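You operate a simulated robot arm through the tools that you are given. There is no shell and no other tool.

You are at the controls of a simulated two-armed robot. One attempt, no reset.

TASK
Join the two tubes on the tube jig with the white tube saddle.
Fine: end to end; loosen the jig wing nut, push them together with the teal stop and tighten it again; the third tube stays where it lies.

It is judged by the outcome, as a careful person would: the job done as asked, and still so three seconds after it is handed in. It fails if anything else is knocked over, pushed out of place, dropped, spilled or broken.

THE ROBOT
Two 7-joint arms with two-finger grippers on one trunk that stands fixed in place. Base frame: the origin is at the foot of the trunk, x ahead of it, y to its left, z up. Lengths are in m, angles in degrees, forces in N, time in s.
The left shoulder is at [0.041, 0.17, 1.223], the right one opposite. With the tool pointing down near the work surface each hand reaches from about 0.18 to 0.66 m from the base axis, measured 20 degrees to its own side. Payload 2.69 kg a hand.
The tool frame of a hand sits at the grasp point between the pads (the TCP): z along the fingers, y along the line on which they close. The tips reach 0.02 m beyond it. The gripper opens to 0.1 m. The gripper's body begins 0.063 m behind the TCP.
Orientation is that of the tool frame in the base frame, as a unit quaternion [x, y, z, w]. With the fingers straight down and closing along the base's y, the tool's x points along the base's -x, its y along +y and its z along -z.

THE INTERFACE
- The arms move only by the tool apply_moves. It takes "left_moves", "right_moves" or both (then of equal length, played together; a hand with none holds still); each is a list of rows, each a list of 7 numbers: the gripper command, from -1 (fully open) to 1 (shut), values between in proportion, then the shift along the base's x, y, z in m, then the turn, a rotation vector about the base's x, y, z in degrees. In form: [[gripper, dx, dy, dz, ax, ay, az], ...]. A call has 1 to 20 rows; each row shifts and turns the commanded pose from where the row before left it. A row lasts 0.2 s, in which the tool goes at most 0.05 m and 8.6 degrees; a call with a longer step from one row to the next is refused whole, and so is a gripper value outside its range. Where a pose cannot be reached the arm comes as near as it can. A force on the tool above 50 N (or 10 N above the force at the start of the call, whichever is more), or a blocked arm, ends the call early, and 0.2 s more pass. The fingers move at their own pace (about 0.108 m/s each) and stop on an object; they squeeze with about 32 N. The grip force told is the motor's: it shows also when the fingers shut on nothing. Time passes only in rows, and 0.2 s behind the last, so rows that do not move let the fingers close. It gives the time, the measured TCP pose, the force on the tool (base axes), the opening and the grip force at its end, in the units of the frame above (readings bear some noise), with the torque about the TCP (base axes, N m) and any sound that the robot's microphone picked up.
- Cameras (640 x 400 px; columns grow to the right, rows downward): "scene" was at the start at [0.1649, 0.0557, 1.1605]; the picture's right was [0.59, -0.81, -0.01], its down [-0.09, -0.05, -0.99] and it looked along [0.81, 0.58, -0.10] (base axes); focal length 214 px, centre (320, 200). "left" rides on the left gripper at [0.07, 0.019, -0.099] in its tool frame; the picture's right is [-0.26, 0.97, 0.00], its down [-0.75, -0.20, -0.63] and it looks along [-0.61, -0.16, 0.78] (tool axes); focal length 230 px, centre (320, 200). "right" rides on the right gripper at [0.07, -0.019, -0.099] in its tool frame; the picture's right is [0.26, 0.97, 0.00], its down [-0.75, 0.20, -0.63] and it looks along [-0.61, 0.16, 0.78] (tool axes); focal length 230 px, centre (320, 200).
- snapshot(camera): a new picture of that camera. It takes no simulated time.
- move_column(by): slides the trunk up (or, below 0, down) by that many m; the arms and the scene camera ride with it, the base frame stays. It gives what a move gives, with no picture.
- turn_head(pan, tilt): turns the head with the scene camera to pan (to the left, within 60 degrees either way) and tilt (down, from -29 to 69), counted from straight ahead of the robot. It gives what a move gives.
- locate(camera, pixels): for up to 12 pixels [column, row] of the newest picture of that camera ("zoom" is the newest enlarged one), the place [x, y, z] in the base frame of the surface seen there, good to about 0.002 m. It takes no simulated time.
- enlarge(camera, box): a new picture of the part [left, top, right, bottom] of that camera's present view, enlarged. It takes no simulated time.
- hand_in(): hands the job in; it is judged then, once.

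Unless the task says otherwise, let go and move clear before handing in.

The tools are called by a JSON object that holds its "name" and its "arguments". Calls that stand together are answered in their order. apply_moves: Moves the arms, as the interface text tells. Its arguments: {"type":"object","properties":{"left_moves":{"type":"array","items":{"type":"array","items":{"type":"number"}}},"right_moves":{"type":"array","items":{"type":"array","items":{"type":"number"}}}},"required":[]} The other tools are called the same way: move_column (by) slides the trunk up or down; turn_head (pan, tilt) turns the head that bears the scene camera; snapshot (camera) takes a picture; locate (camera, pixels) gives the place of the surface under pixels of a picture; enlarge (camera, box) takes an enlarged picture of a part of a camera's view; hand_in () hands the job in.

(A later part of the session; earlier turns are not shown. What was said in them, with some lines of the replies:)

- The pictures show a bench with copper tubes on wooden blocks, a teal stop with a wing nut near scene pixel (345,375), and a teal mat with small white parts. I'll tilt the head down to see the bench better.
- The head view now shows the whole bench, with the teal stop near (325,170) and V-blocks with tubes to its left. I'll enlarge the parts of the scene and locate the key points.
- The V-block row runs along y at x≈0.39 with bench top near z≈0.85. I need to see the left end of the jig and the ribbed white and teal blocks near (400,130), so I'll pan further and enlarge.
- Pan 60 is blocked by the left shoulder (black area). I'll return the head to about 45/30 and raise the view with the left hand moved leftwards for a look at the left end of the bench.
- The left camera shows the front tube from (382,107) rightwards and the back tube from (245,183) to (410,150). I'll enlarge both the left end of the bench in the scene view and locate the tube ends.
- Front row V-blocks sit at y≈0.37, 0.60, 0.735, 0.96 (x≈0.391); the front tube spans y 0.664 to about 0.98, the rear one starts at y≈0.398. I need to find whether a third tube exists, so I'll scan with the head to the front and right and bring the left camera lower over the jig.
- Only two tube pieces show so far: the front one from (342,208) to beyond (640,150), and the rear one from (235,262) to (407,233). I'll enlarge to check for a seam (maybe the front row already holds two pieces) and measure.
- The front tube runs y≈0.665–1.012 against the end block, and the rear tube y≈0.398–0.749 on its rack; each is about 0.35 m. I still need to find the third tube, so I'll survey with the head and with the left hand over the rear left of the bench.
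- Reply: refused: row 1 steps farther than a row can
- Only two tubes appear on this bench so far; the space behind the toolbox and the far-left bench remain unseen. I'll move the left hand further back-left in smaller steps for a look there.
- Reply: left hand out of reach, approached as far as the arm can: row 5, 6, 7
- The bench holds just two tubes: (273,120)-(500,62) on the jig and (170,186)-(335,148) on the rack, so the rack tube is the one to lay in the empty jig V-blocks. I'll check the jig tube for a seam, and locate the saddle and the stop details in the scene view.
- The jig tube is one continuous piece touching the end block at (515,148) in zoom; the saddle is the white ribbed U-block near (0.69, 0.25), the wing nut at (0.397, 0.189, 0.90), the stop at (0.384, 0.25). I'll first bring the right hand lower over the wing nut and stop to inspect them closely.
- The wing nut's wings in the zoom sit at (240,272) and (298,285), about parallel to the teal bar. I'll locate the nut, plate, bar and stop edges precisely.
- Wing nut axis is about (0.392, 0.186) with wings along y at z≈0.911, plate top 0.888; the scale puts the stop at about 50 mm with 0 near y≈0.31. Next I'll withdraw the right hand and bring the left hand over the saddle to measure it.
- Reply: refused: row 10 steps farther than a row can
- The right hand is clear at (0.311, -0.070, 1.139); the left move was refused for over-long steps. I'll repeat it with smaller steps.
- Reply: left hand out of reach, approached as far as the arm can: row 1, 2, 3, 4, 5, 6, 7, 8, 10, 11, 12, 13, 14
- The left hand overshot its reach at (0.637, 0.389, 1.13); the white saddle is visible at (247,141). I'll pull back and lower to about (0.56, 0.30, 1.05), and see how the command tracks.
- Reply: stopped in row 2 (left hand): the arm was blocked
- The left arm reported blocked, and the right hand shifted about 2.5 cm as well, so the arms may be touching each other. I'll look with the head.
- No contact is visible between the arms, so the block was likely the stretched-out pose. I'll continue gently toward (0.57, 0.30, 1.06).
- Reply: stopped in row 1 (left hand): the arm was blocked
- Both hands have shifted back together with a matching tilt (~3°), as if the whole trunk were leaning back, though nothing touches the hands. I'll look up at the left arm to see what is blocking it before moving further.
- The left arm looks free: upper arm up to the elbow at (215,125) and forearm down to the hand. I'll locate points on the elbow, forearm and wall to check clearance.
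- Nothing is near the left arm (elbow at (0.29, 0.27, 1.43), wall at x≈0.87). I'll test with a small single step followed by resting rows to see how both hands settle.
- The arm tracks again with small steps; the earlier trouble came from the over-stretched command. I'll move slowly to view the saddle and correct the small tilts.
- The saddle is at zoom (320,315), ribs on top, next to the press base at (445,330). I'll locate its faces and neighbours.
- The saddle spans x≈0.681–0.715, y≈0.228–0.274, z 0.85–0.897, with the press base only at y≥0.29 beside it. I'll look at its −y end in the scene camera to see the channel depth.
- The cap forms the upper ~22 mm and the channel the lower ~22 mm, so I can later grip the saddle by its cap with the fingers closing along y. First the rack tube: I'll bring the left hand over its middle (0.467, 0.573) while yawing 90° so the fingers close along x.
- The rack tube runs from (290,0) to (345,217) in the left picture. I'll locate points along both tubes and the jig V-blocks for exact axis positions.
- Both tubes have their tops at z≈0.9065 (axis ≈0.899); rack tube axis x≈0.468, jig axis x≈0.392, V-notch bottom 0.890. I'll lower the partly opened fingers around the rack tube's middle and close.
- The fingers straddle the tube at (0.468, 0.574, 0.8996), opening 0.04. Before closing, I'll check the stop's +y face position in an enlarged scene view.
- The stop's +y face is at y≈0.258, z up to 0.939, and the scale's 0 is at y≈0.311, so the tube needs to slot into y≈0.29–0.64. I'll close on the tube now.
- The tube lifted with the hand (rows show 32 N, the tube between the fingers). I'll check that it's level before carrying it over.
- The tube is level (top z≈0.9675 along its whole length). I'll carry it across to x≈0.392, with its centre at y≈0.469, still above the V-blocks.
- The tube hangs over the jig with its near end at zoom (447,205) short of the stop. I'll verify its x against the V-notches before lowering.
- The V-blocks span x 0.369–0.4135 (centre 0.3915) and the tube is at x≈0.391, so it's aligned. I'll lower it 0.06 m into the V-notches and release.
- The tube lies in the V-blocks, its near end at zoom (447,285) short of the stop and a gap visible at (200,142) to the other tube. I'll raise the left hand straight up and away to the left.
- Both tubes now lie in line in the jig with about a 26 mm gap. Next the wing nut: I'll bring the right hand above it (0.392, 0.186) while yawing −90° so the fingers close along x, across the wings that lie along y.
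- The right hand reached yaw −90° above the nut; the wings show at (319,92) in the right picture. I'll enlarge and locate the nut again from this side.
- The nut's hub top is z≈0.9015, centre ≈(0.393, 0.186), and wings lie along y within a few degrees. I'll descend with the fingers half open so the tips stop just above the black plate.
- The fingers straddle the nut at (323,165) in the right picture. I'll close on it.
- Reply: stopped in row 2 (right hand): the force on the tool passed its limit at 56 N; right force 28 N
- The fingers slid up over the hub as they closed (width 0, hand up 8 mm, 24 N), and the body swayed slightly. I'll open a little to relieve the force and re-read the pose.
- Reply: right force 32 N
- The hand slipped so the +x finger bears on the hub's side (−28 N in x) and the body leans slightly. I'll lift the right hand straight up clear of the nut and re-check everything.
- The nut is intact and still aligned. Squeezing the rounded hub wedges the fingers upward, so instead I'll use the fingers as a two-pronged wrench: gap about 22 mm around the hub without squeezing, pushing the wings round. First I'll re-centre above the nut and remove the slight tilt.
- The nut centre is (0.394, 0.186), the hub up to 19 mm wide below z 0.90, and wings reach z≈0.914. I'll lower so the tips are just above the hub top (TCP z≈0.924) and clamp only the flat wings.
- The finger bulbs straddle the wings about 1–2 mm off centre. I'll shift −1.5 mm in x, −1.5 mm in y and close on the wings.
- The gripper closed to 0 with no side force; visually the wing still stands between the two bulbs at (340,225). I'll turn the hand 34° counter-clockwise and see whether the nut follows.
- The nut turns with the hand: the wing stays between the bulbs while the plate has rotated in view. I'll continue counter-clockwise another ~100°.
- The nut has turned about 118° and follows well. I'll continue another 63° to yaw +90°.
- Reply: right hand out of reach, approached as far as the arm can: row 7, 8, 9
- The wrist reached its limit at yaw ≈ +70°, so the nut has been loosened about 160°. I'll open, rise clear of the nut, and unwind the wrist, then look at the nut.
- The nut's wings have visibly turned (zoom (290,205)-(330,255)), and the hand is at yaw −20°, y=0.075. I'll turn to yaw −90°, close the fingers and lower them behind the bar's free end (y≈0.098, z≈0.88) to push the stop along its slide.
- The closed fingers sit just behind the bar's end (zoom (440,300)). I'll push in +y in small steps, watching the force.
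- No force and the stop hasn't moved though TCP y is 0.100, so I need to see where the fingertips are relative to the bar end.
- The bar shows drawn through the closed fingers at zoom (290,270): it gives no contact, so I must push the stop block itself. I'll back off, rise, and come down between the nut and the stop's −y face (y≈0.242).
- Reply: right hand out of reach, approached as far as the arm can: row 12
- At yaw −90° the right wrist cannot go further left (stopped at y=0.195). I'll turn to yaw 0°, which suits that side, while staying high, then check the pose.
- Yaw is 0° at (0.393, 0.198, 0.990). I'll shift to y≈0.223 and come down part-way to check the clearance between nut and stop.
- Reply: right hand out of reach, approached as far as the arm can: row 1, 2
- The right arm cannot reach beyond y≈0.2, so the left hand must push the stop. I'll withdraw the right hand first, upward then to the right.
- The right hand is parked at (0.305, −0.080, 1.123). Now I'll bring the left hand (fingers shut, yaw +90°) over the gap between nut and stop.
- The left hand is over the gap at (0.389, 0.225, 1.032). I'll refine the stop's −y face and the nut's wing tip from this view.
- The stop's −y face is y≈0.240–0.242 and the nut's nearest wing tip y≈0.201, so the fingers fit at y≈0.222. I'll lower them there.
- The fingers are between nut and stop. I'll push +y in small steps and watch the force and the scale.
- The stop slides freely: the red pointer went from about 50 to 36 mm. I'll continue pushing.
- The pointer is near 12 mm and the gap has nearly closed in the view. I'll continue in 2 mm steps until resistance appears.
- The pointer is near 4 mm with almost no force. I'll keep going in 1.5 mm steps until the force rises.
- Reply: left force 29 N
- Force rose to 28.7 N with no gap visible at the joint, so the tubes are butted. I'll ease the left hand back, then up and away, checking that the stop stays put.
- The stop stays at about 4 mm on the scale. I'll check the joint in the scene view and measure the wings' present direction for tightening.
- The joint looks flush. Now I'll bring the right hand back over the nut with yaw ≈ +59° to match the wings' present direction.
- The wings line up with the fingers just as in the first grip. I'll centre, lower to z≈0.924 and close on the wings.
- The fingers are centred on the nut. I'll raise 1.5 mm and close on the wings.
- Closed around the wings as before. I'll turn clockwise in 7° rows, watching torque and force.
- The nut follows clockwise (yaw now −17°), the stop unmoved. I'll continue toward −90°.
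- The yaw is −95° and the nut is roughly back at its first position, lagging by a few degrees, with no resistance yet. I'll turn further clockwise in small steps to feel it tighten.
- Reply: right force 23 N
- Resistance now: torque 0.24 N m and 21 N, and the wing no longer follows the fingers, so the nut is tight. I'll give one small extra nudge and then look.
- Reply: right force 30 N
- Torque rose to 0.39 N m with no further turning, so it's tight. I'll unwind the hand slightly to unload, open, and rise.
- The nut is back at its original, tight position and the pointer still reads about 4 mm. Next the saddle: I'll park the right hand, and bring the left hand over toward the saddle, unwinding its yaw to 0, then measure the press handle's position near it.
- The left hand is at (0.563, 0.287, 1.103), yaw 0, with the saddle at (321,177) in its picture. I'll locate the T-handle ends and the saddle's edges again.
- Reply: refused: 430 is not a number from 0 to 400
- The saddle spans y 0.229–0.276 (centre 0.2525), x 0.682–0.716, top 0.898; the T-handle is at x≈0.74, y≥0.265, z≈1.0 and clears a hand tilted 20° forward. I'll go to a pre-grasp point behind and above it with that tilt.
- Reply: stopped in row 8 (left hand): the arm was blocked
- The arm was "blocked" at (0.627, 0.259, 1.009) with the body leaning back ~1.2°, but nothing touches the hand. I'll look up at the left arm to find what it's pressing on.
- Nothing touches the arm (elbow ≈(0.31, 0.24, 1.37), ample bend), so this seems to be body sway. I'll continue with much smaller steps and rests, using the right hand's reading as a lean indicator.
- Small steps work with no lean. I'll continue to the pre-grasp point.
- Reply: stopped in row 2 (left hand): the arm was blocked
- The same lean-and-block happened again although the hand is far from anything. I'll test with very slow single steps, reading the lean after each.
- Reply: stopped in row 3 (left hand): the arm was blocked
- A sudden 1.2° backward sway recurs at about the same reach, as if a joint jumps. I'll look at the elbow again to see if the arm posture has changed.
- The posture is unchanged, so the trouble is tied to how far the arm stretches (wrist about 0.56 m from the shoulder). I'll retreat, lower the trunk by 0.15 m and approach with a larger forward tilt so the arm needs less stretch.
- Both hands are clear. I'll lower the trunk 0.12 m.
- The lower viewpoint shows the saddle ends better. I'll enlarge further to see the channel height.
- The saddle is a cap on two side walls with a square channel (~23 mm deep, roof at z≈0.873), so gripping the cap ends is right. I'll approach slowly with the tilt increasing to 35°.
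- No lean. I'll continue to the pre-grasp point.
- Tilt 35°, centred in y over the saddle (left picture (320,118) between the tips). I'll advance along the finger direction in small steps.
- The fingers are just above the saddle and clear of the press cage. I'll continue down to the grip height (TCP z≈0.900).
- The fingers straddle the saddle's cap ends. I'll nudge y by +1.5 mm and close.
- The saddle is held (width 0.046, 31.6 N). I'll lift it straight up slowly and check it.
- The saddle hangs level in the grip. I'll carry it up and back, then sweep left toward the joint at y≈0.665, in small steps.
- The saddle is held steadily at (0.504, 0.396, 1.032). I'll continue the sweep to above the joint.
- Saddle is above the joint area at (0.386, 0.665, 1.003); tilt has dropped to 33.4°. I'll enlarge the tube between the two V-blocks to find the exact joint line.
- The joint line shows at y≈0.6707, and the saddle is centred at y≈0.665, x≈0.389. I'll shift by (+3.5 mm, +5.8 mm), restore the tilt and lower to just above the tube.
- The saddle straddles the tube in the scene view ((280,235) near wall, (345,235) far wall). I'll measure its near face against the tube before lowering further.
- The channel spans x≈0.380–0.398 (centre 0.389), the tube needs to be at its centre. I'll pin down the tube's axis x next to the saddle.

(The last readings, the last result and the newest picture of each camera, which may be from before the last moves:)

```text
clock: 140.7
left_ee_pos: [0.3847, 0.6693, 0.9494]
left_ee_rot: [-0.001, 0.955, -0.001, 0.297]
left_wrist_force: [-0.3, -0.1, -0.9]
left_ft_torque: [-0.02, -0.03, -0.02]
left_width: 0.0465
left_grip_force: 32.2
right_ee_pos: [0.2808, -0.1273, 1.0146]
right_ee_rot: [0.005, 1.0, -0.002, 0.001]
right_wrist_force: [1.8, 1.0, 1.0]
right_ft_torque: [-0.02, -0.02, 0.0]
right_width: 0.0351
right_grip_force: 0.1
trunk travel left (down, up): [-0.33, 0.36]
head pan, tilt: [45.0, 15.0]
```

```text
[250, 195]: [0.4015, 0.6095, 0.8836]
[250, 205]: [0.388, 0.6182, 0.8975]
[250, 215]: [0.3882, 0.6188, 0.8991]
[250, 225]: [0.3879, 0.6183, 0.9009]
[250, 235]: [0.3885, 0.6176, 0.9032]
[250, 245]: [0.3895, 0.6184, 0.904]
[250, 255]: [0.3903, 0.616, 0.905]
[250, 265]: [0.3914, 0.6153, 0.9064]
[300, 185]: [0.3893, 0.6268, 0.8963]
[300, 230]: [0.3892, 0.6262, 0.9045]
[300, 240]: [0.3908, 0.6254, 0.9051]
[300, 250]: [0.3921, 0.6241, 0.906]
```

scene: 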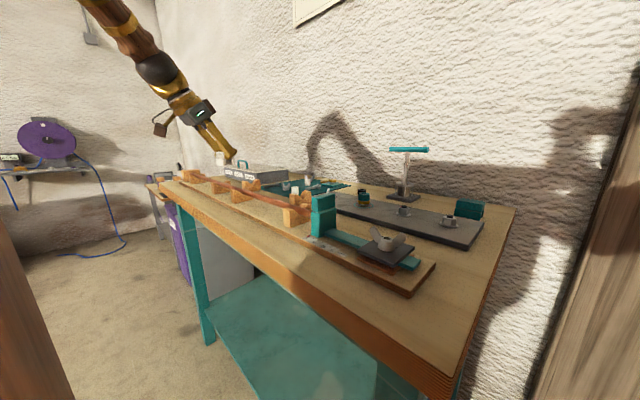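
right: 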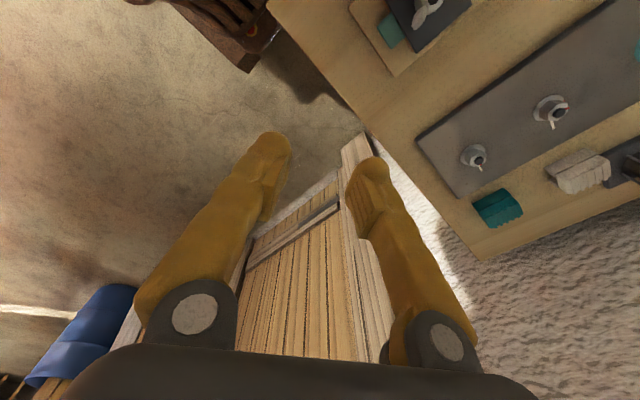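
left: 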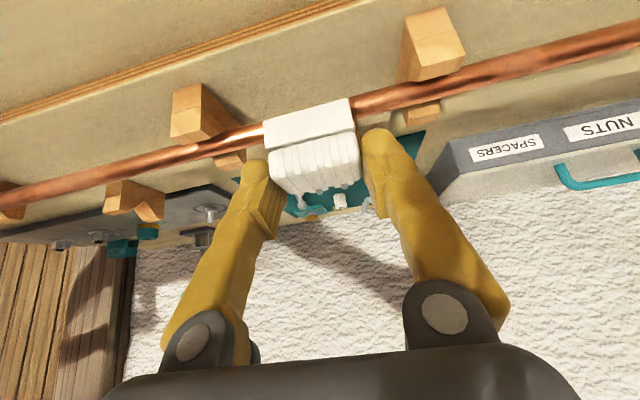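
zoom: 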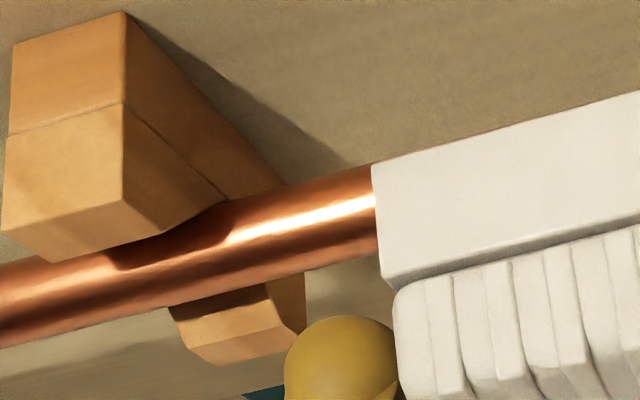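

The tube axis near the joint is x≈0.393, so the saddle must go about +4 mm in x and +1.4 mm in y. I'll shift and re-measure.

{"name": "apply_moves", "arguments": {"left_moves": [[1, 0.002, 0.0007, 0, 0, 0, 0], [1, 0.002, 0.0007, 0, 0, 0, 0], [1, 0, 0, 0, 0, 0, 0], [1, 0, 0, 0, 0, 0, 0]]}}

{"name": "snapshot", "arguments": {"camera": "left"}}

{"name": "enlarge", "arguments": {"camera": "scene", "box": [222, 165, 258, 192]}}

{"name": "locate", "arguments": {"camera": "zoom", "pixels": [[115, 260], [138, 260], [125, 290], [230, 255], [250, 255], [270, 255], [180, 250], [60, 250], [250, 285], [180, 310]]}}

```text
clock: 141.7
left_ee_pos: [0.3899, 0.6728, 0.9519]
left_ee_rot: [0.0, 0.954, -0.001, 0.299]
left_wrist_force: [0.6, -0.4, -0.8]
left_ft_torque: [-0.01, 0.03, -0.02]
left_width: 0.0461
left_grip_force: 32.1
right_ee_pos: [0.2822, -0.1272, 1.0152]
right_ee_rot: [0.005, 1.0, -0.002, 0.001]
right_wrist_force: [-0.4, -0.5, -0.8]
right_ft_torque: [0.01, 0.0, 0.0]
right_width: 0.035
right_grip_force: 0.1
trunk travel left (down, up): [-0.33, 0.36]
head pan, tilt: [45.0, 15.0]
```

```text
taken
```

left: 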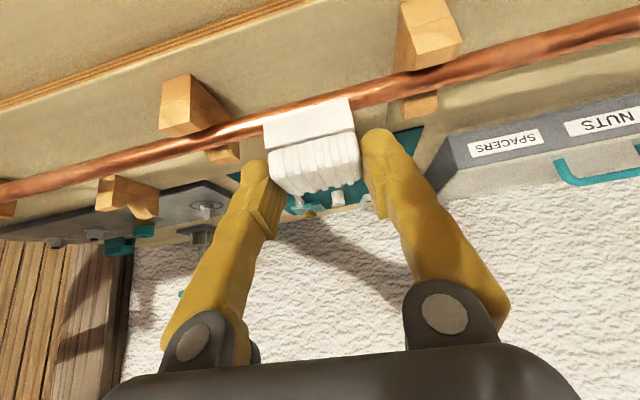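

```text
14.81 times, centred on (240, 178) of scene
```

zoom: 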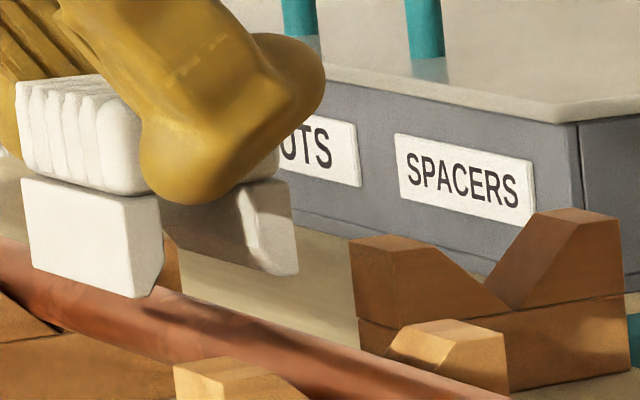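

```text
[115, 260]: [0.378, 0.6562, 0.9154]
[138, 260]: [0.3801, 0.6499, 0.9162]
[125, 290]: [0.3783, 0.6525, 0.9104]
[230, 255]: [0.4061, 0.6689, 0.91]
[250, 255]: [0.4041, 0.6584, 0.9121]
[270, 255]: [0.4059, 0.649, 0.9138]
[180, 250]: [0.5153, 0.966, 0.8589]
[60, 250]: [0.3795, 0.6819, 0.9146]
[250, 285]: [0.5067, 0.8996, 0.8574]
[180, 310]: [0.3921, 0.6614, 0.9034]
```

The arm settles with some lag (now 0.3899, 0.6728). I'll rest a moment and re-read before fine correction.

{"name": "apply_moves", "arguments": {"left_moves": [[1, 0, 0, 0, 0, 0, 0], [1, 0, 0, 0, 0, 0, 0], [1, 0, 0, 0, 0, 0, 0], [1, 0, 0, 0, 0, 0, 0]]}}

{"name": "enlarge", "arguments": {"camera": "left", "box": [220, 60, 420, 210]}}

{"name": "locate", "arguments": {"camera": "zoom", "pixels": [[190, 170], [385, 110], [280, 140], [280, 170], [120, 160], [440, 80], [190, 210], [395, 160]]}}

```text
clock: 142.7
left_ee_pos: [0.391, 0.672, 0.9518]
left_ee_rot: [0.0, 0.954, -0.002, 0.299]
left_wrist_force: [-0.5, -1.0, 0.0]
left_ft_torque: [0.0, -0.01, 0.0]
left_width: 0.0463
left_grip_force: 31.6
right_ee_pos: [0.2824, -0.1276, 1.0161]
right_ee_rot: [0.005, 1.0, -0.001, 0.001]
right_wrist_force: [-0.2, -0.2, -0.3]
right_ft_torque: [-0.02, -0.03, 0.0]
right_width: 0.035
right_grip_force: 0.0
trunk travel left (down, up): [-0.33, 0.36]
head pan, tilt: [45.0, 15.0]
```

```text
2.67 times, centred on (320, 135) of left
```

zoom: 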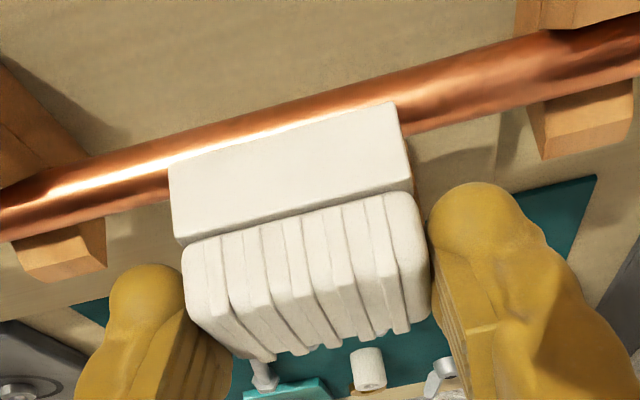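

```text
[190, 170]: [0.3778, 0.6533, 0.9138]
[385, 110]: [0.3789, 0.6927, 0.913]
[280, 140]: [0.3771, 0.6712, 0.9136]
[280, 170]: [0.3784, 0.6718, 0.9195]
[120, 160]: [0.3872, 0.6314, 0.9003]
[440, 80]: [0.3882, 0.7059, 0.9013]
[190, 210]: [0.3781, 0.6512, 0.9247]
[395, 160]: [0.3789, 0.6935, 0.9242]
```

Aligned in x (channel centre ≈0.394, tube axis ≈0.3935). I'll shift −1.5 mm in y and lower slowly toward the tube, watching the vertical force.

{"name": "apply_moves", "arguments": {"left_moves": [[1, 0, -0.0008, -0.003, 0, 0, 0], [1, 0, -0.0007, -0.003, 0, 0, 0], [1, 0, 0, -0.003, 0, 0, 0], [1, 0, 0, -0.003, 0, 0, 0], [1, 0, 0, 0, 0, 0, 0], [1, 0, 0, 0, 0, 0, 0], [1, 0, 0, 0, 0, 0, 0]]}}

{"name": "enlarge", "arguments": {"camera": "left", "box": [220, 60, 420, 210]}}

{"name": "locate", "arguments": {"camera": "zoom", "pixels": [[190, 190], [385, 130], [280, 160], [190, 220], [395, 165], [110, 170], [440, 90]]}}

{"name": "enlarge", "arguments": {"camera": "scene", "box": [222, 165, 258, 192]}}

```text
clock: 144.3
left_ee_pos: [0.3888, 0.6712, 0.9368]
left_ee_rot: [-0.001, 0.956, 0.0, 0.295]
left_wrist_force: [5.8, 0.5, 3.9]
left_ft_torque: [-0.01, -0.32, 0.08]
left_width: 0.0463
left_grip_force: 32.0
right_ee_pos: [0.2824, -0.1273, 1.0146]
right_ee_rot: [0.005, 1.0, -0.003, 0.0]
right_wrist_force: [0.4, 0.5, -0.4]
right_ft_torque: [-0.02, 0.02, 0.0]
right_width: 0.0351
right_grip_force: 0.1
trunk travel left (down, up): [-0.33, 0.36]
head pan, tilt: [45.0, 15.0]
```

```text
2.67 times, centred on (320, 135) of left
```

zoom: 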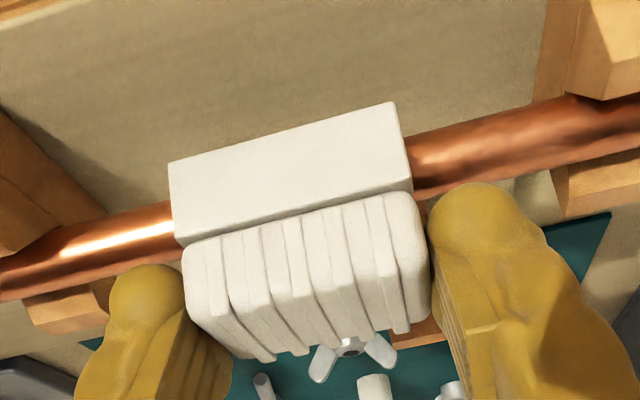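

```text
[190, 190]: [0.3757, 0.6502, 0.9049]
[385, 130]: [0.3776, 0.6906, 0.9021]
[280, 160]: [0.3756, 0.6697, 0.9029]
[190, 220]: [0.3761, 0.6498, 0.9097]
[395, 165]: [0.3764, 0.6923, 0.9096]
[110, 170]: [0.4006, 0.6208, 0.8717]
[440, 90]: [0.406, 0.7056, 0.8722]
```

```text
14.81 times, centred on (240, 178) of scene
```

zoom: 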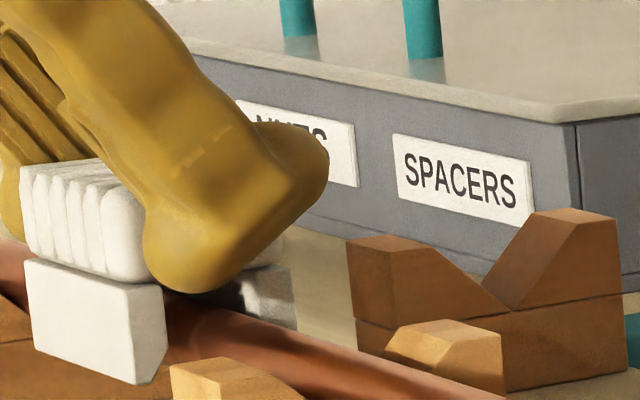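

The force (+5.8 N in x) says the far wall rubs the tube: the hand drifted about 2 mm toward −x while lowering. I'll shift +x by 3 mm and see if the force vanishes.

{"name": "apply_moves", "arguments": {"left_moves": [[1, 0.0015, 0, 0, 0, -0.3, 0], [1, 0.0015, 0, 0, 0, 0, 0], [1, 0, 0, 0, 0, 0, 0], [1, 0, 0, 0, 0, 0, 0], [1, 0, 0, 0, 0, 0, 0]]}}

{"name": "enlarge", "arguments": {"camera": "scene", "box": [222, 165, 258, 192]}}

```text
clock: 145.5
left_ee_pos: [0.3918, 0.671, 0.9365]
left_ee_rot: [0.0, 0.955, -0.002, 0.297]
left_wrist_force: [1.2, 0.2, -0.4]
left_ft_torque: [0.0, 0.02, 0.02]
left_width: 0.0465
left_grip_force: 31.9
right_ee_pos: [0.2815, -0.1275, 1.0142]
right_ee_rot: [0.005, 1.0, -0.002, 0.0]
right_wrist_force: [-0.7, -0.8, -0.7]
right_ft_torque: [0.0, 0.0, 0.01]
right_width: 0.0349
right_grip_force: 0.0
trunk travel left (down, up): [-0.33, 0.36]
head pan, tilt: [45.0, 15.0]
```

```text
14.81 times, centred on (240, 178) of scene
```

zoom: 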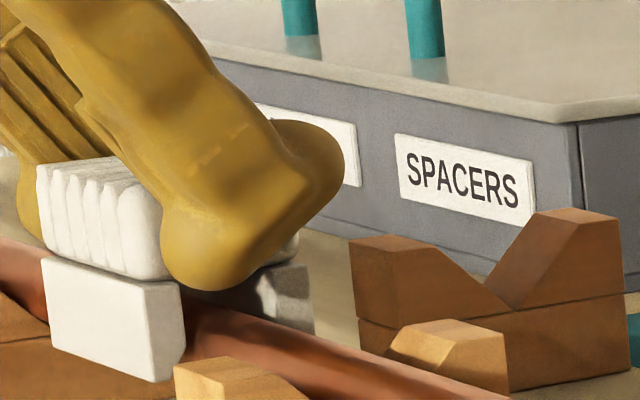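

The side force is gone at x=0.3918. I'll lower in 1–1.5 mm steps until the roof (or fingertips) meets the tube.

{"name": "apply_moves", "arguments": {"left_moves": [[1, 0.0003, 0, -0.0015, 0, 0, 0], [1, 0.0002, 0, -0.0015, 0, 0, 0], [1, 0, 0, 0, 0, 0, 0], [1, 0, 0, 0, 0, 0, 0]]}}

{"name": "apply_moves", "arguments": {"left_moves": [[1, 0.0002, 0, -0.0015, 0, 0, 0], [1, 0.0002, 0, -0.001, 0, 0, 0], [1, 0, 0, 0, 0, 0, 0], [1, 0, 0, 0, 0, 0, 0]]}}

{"name": "enlarge", "arguments": {"camera": "scene", "box": [222, 165, 258, 192]}}

```text
clock: 146.5
left_ee_pos: [0.3924, 0.6706, 0.9326]
left_ee_rot: [-0.001, 0.955, 0.0, 0.296]
left_wrist_force: [0.4, -0.5, -0.9]
left_ft_torque: [-0.02, 0.0, 0.02]
left_width: 0.0462
left_grip_force: 32.2
right_ee_pos: [0.2817, -0.1265, 1.0169]
right_ee_rot: [0.005, 1.0, -0.002, 0.001]
right_wrist_force: [0.7, -0.2, 0.1]
right_ft_torque: [0.0, 0.01, 0.0]
right_width: 0.035
right_grip_force: 0.1
trunk travel left (down, up): [-0.33, 0.36]
head pan, tilt: [45.0, 15.0]
```

```text
clock: 147.5
left_ee_pos: [0.3921, 0.6709, 0.9288]
left_ee_rot: [0.0, 0.955, -0.001, 0.295]
left_wrist_force: [0.9, 0.8, 1.0]
left_ft_torque: [-0.01, -0.04, 0.04]
left_width: 0.0463
left_grip_force: 32.1
right_ee_pos: [0.2811, -0.1261, 1.0152]
right_ee_rot: [0.005, 1.0, -0.002, 0.001]
right_wrist_force: [0.0, -0.1, 0.4]
right_ft_torque: [0.0, -0.03, 0.0]
right_width: 0.0349
right_grip_force: 0.0
trunk travel left (down, up): [-0.33, 0.36]
head pan, tilt: [45.0, 15.0]
```

```text
14.81 times, centred on (240, 178) of scene
```

zoom: 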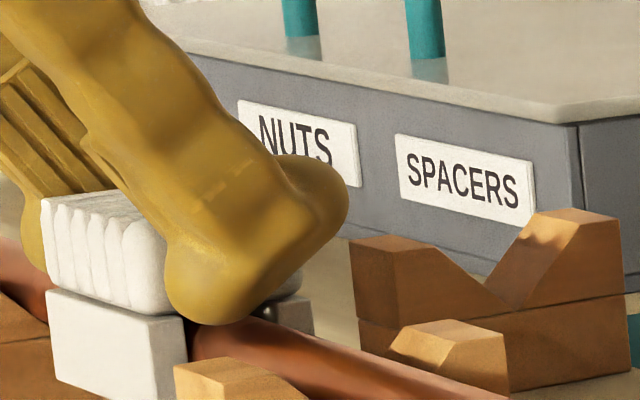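

Forces are still within noise at z=0.9288. One more step of 1 mm at a time.

{"name": "apply_moves", "arguments": {"left_moves": [[1, 0.0001, 0, -0.001, 0, 0, 0], [1, 0, 0, 0, 0, 0, 0], [1, 0, 0, 0, 0, 0, 0]]}}

{"name": "apply_moves", "arguments": {"left_moves": [[1, 0.0001, 0, -0.001, 0, 0, 0], [1, 0, 0, 0, 0, 0, 0], [1, 0, 0, 0, 0, 0, 0]]}}

{"name": "enlarge", "arguments": {"camera": "scene", "box": [222, 165, 258, 192]}}

{"name": "enlarge", "arguments": {"camera": "left", "box": [220, 60, 420, 210]}}

```text
clock: 148.3
left_ee_pos: [0.3915, 0.6711, 0.9299]
left_ee_rot: [-0.001, 0.955, -0.001, 0.295]
left_wrist_force: [0.9, 0.9, 7.1]
left_ft_torque: [0.13, -0.02, -0.03]
left_width: 0.046
left_grip_force: 32.4
right_ee_pos: [0.2815, -0.1283, 1.016]
right_ee_rot: [0.005, 1.0, -0.001, 0.0]
right_wrist_force: [0.0, 0.6, 0.2]
right_ft_torque: [-0.03, 0.01, 0.01]
right_width: 0.035
right_grip_force: 0.1
trunk travel left (down, up): [-0.33, 0.36]
head pan, tilt: [45.0, 15.0]
```

```text
clock: 149.1
left_ee_pos: [0.3917, 0.6708, 0.9278]
left_ee_rot: [-0.001, 0.955, 0.0, 0.296]
left_wrist_force: [3.2, 2.3, 14.4]
left_ft_torque: [0.02, -0.11, 0.05]
left_width: 0.0462
left_grip_force: 32.1
right_ee_pos: [0.2806, -0.1286, 1.0164]
right_ee_rot: [0.005, 1.0, -0.001, 0.001]
right_wrist_force: [-0.3, 0.4, -0.4]
right_ft_torque: [0.0, -0.02, -0.02]
right_width: 0.035
right_grip_force: 0.1
trunk travel left (down, up): [-0.33, 0.36]
head pan, tilt: [45.0, 15.0]
```

```text
14.81 times, centred on (240, 178) of scene
```

zoom: 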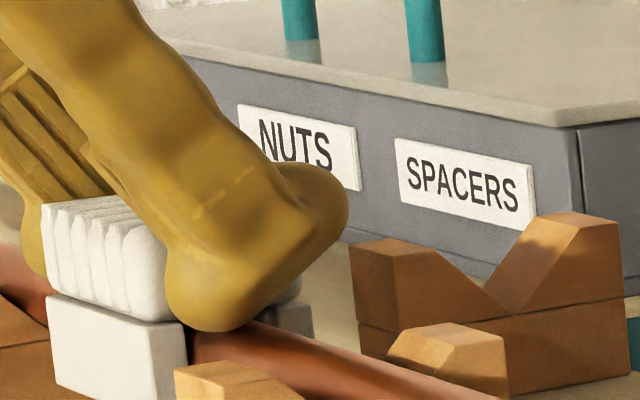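

```text
2.67 times, centred on (320, 135) of left
```

zoom: 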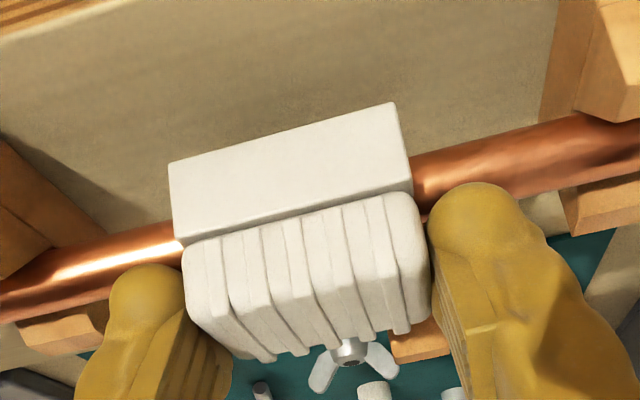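

Contact is firm now (14 N at z=0.928), with the saddle straddling the joint. I'll ease up about 1 mm, then open the fingers a few millimetres slowly.

{"name": "apply_moves", "arguments": {"left_moves": [[1, 0, 0, 0.001, 0, 0, 0], [1, 0, 0, 0, 0, 0, 0], [1, 0, 0, 0, 0, 0, 0]]}}

{"name": "apply_moves", "arguments": {"left_moves": [[0.06, 0, 0, 0, 0, 0, 0], [0.03, 0, 0, 0, 0, 0, 0], [0, 0, 0, 0, 0, 0, 0], [-0.04, 0, 0, 0, 0, 0, 0], [-0.08, 0, 0, 0, 0, 0, 0], [-0.1, 0, 0, 0, 0, 0, 0]]}}

{"name": "enlarge", "arguments": {"camera": "scene", "box": [222, 165, 258, 192]}}

{"name": "enlarge", "arguments": {"camera": "left", "box": [220, 60, 420, 210]}}

```text
clock: 149.9
left_ee_pos: [0.392, 0.67, 0.929]
left_ee_rot: [0.0, 0.955, -0.001, 0.296]
left_wrist_force: [3.6, 4.7, 14.1]
left_ft_torque: [0.09, -0.14, 0.05]
left_width: 0.0462
left_grip_force: 32.4
right_ee_pos: [0.2816, -0.1271, 1.0156]
right_ee_rot: [0.005, 1.0, -0.001, 0.002]
right_wrist_force: [0.5, 0.2, 0.1]
right_ft_torque: [0.02, -0.02, -0.01]
right_width: 0.0353
right_grip_force: 0.1
trunk travel left (down, up): [-0.33, 0.36]
head pan, tilt: [45.0, 15.0]
```

```text
clock: 151.3
left_ee_pos: [0.3924, 0.6718, 0.9279]
left_ee_rot: [0.0, 0.955, -0.001, 0.296]
left_wrist_force: [0.2, 0.2, -0.5]
left_ft_torque: [0.03, 0.03, 0.03]
left_width: 0.0552
left_grip_force: 0.0
right_ee_pos: [0.281, -0.1257, 1.0161]
right_ee_rot: [0.006, 1.0, -0.001, 0.001]
right_wrist_force: [0.0, 0.5, 0.6]
right_ft_torque: [-0.02, 0.01, -0.01]
right_width: 0.0352
right_grip_force: 0.0
trunk travel left (down, up): [-0.33, 0.36]
head pan, tilt: [45.0, 15.0]
```

```text
14.81 times, centred on (240, 178) of scene
```

zoom: 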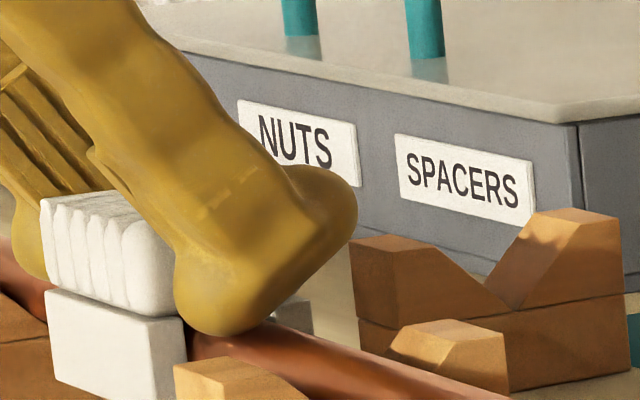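

```text
2.67 times, centred on (320, 135) of left
```

zoom: 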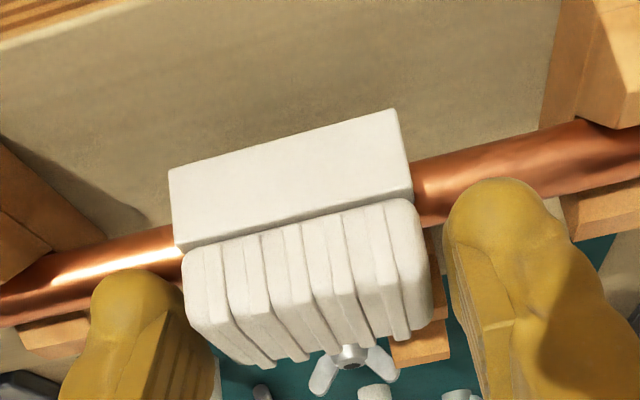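

Released cleanly (all forces ~0) and the saddle stays put. I'll open slightly more, centre, and retract the fingers along their own axis (back and up).

{"name": "apply_moves", "arguments": {"left_moves": [[-0.16, 0, -0.0008, 0, 0, 0, 0], [-0.2, 0, 0, 0, 0, 0, 0], [-0.2, 0, 0, 0, 0, 0, 0], [-0.2, -0.0017, 0, 0.0025, 0, 0, 0], [-0.2, -0.0034, 0, 0.005, 0, 0, 0], [-0.2, -0.0034, 0, 0.005, 0, 0, 0], [-0.2, -0.0046, 0, 0.0066, 0, 0, 0], [-0.2, -0.0057, 0, 0.0082, 0, 0, 0], [-0.2, -0.0057, 0, 0.0082, 0, 0, 0], [-0.2, -0.0057, 0, 0.0082, 0, 0, 0], [-0.2, -0.0057, 0, 0.01, 0, 0, 0], [-0.2, -0.0057, 0, 0.012, 0, 0, 0], [-0.2, -0.0057, 0, 0.014, 0, 0, 0], [-0.2, 0, 0, 0.015, 0, 0, 0], [-0.2, 0, 0, 0.015, 0, 0, 0], [-0.2, 0, 0, 0, 0, 0, 0]]}}

{"name": "snapshot", "arguments": {"camera": "left"}}

{"name": "snapshot", "arguments": {"camera": "scene"}}

{"name": "enlarge", "arguments": {"camera": "scene", "box": [212, 160, 276, 208]}}

```text
clock: 154.7
left_ee_pos: [0.3501, 0.6706, 1.0472]
left_ee_rot: [0.0, 0.952, -0.001, 0.308]
left_wrist_force: [-0.4, 0.4, -0.4]
left_ft_torque: [-0.01, 0.0, 0.0]
left_width: 0.0596
left_grip_force: 0.1
right_ee_pos: [0.2817, -0.1269, 1.0154]
right_ee_rot: [0.005, 1.0, -0.001, 0.001]
right_wrist_force: [-0.3, -0.6, 0.4]
right_ft_torque: [-0.02, 0.0, -0.02]
right_width: 0.0351
right_grip_force: 0.1
trunk travel left (down, up): [-0.33, 0.36]
head pan, tilt: [45.0, 15.0]
```

```text
taken
```

left: 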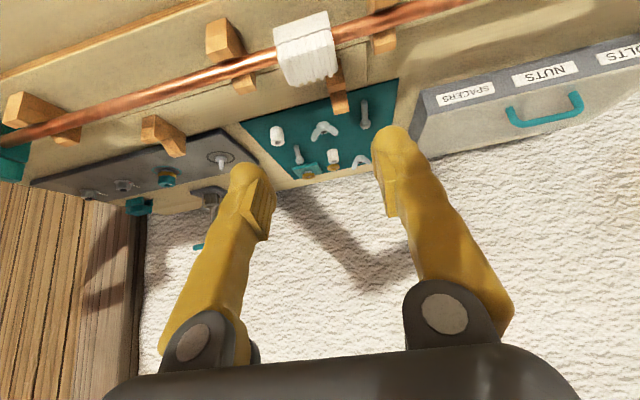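

```text
taken
```

scene: 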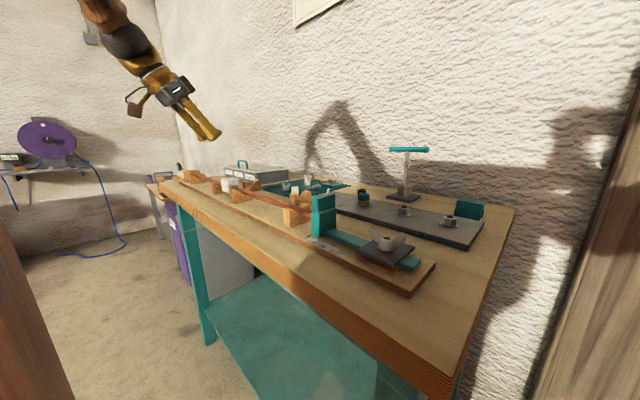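

```text
8.33 times, centred on (244, 184) of scene
```

zoom: 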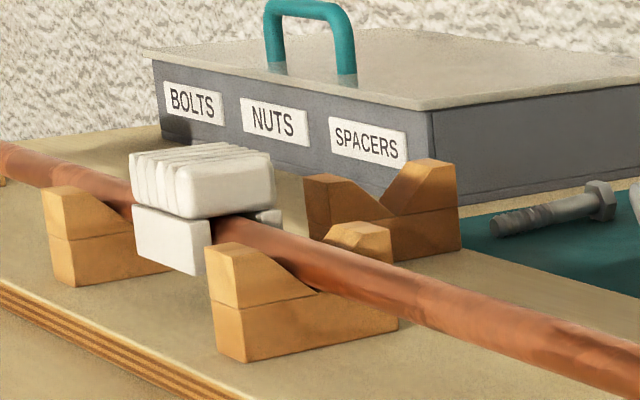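

The saddle sits upright over the joint in both views. I'll measure its extents and level, and check the stop, tube end and nut.

{"name": "enlarge", "arguments": {"camera": "left", "box": [240, 0, 380, 100]}}

{"name": "locate", "arguments": {"camera": "zoom", "pixels": [[172, 140], [395, 85], [195, 250], [410, 200], [200, 340], [440, 290], [310, 200], [310, 280], [290, 110], [450, 220]]}}

{"name": "enlarge", "arguments": {"camera": "scene", "box": [270, 170, 440, 300]}}

```text
4.00 times, centred on (310, 50) of left
```

zoom: 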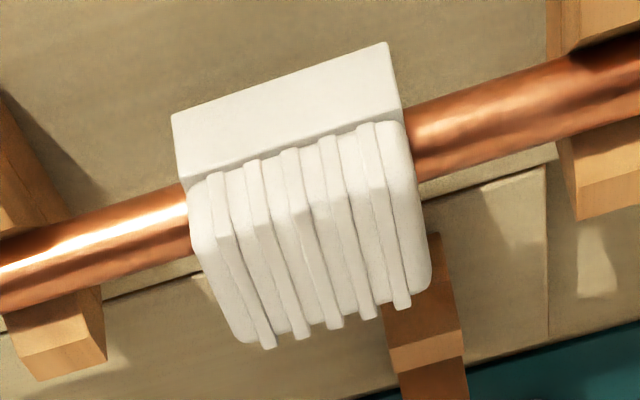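

```text
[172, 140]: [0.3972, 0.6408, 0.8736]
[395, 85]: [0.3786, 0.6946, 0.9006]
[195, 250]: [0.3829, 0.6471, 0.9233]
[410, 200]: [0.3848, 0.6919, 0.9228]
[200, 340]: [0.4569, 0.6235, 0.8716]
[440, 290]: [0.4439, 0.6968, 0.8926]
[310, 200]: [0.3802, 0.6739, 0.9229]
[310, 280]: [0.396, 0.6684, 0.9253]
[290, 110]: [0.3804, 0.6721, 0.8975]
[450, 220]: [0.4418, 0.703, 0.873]
```

```text
3.08 times, centred on (355, 235) of scene
```

zoom: 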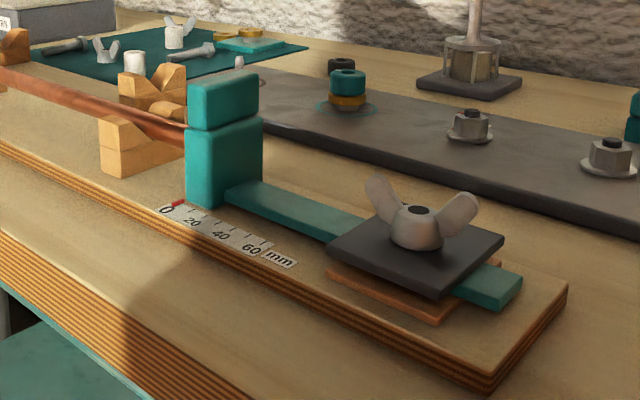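

{"name": "enlarge", "arguments": {"camera": "left", "box": [260, 0, 350, 100]}}

{"name": "locate", "arguments": {"camera": "zoom", "pixels": [[300, 190], [305, 230], [310, 260], [320, 290], [325, 310], [400, 170], [405, 220], [410, 260], [415, 285], [250, 110], [250, 140], [330, 100]]}}

```text
4.00 times, centred on (305, 50) of left
```

zoom: 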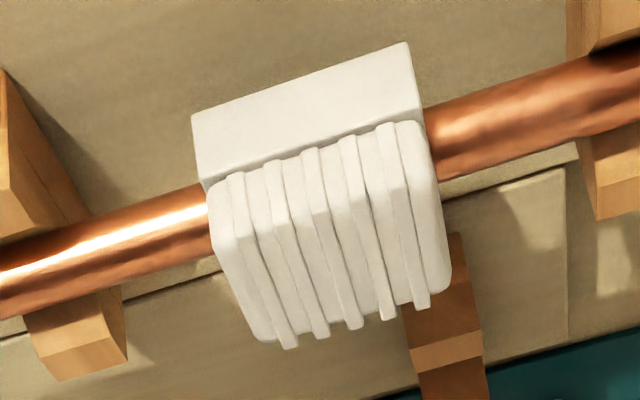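

```text
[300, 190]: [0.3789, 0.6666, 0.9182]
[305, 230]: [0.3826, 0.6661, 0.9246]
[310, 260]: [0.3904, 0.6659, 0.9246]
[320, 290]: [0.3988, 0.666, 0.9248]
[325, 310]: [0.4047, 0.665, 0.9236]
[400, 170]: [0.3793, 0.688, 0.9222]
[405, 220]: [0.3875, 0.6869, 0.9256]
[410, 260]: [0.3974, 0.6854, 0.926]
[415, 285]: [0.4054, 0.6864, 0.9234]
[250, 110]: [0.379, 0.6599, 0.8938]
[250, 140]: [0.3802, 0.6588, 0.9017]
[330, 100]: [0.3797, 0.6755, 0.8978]
```

The cap top is level (z≈0.9246 across x) and centred on the tube at x≈0.393. I'll check the end positions of the saddle and the stop–tube contact once more, and raise the left hand clear.

{"name": "locate", "arguments": {"camera": "zoom", "pixels": [[198, 130], [204, 165], [415, 70], [420, 95], [196, 140], [410, 80], [190, 200], [432, 120]]}}

{"name": "apply_moves", "arguments": {"left_moves": [[-0.2, 0, 0, 0.015, 0, 0, 0], [-0.2, 0, 0, 0.02, 0, 2, 0], [-0.2, 0, 0, 0.02, 0, 2, 0], [-0.2, 0, -0.01, 0.02, 0, 2, 0], [-0.2, 0, -0.015, 0.01, 0, 2, 0], [-0.2, 0, -0.015, 0, 0, 2, 0], [-0.2, 0, 0, 0, 0, 0, 0]]}}

{"name": "snapshot", "arguments": {"camera": "scene"}}

{"name": "enlarge", "arguments": {"camera": "scene", "box": [270, 180, 350, 240]}}

{"name": "snapshot", "arguments": {"camera": "left"}}

```text
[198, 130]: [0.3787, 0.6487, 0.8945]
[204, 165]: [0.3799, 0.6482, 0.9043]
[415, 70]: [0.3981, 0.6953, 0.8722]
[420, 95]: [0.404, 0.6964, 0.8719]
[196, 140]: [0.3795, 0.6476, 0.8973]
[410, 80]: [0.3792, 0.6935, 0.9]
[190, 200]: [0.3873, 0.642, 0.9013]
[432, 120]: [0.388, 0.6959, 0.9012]
```

```text
clock: 156.3
left_ee_pos: [0.3529, 0.6305, 1.1359]
left_ee_rot: [-0.001, 0.974, -0.001, 0.225]
left_wrist_force: [-0.2, -1.4, 0.2]
left_ft_torque: [0.0, -0.02, -0.03]
left_width: 0.0599
left_grip_force: 0.2
right_ee_pos: [0.2813, -0.1269, 1.0155]
right_ee_rot: [0.006, 1.0, -0.002, 0.001]
right_wrist_force: [0.1, -0.3, -0.5]
right_ft_torque: [-0.04, -0.01, 0.01]
right_width: 0.0351
right_grip_force: 0.1
trunk travel left (down, up): [-0.33, 0.36]
head pan, tilt: [45.0, 15.0]
```

```text
taken
```

scene: 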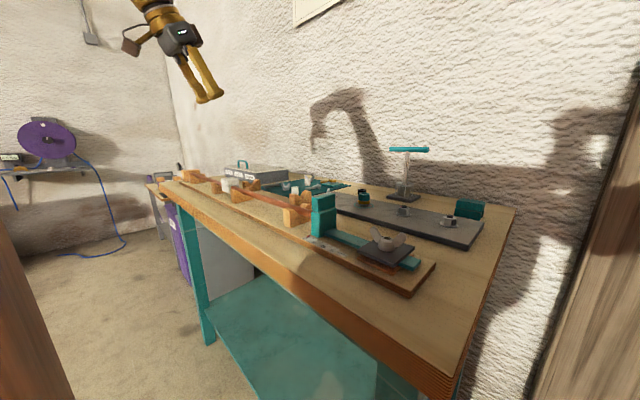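

```text
6.67 times, centred on (310, 210) of scene
```

zoom: 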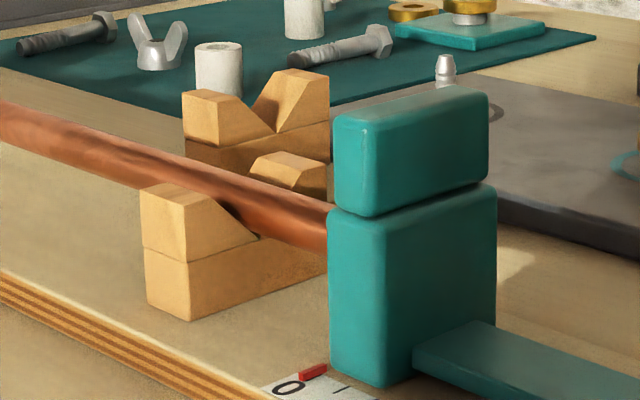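

```text
taken
```

left: 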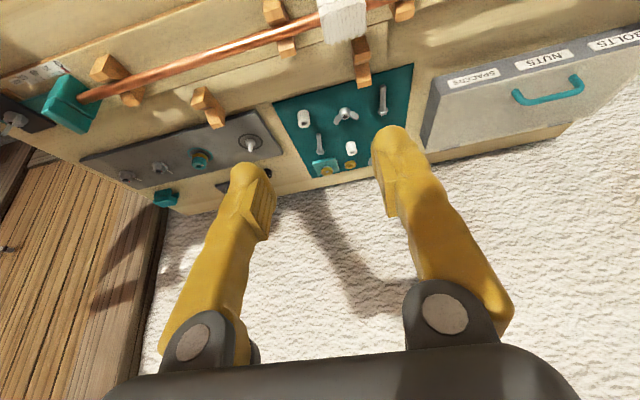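

The saddle spans y≈0.647–0.6945, centred on the joint at 0.6707. The tube is flush with the stop at zoom (328,220), the nut is back at its tight position, and nothing else has moved. Both hands are clear, so I'm handing in.

{"name": "hand_in", "arguments": {}}

```text
The job is handed in.
```

The two tubes are lying end to end on the jig, with the white saddle sitting level over the joint, and I've handed the job in. I have no result from the judging.

- **Tubes:** only one tube was in the jig at the start, so I lifted the one from the rear rack into the empty V-blocks. I found only two tubes anywhere on the bench. If the rack tube was meant to be the third one that stays put, then I moved the wrong one.
- **Stop:** I loosened the wing nut about 150° and slid the teal stop up until the tubes butted together with about 29 N of push. I could see no gap at the joint.
- **Wing nut:** I turned it back until it stopped turning at about 0.39 N m of torque; the wings are in their original position. I did not push on the stop afterwards to test that it holds.
- **Saddle:** it is centred on the joint at y ≈ 0.671 m to within about 1 mm, and stayed put when I let go.

In the last pictures nothing else on the bench looked moved. Both hands were clear when I handed in, and the trunk is still 0.12 m lower than it started.
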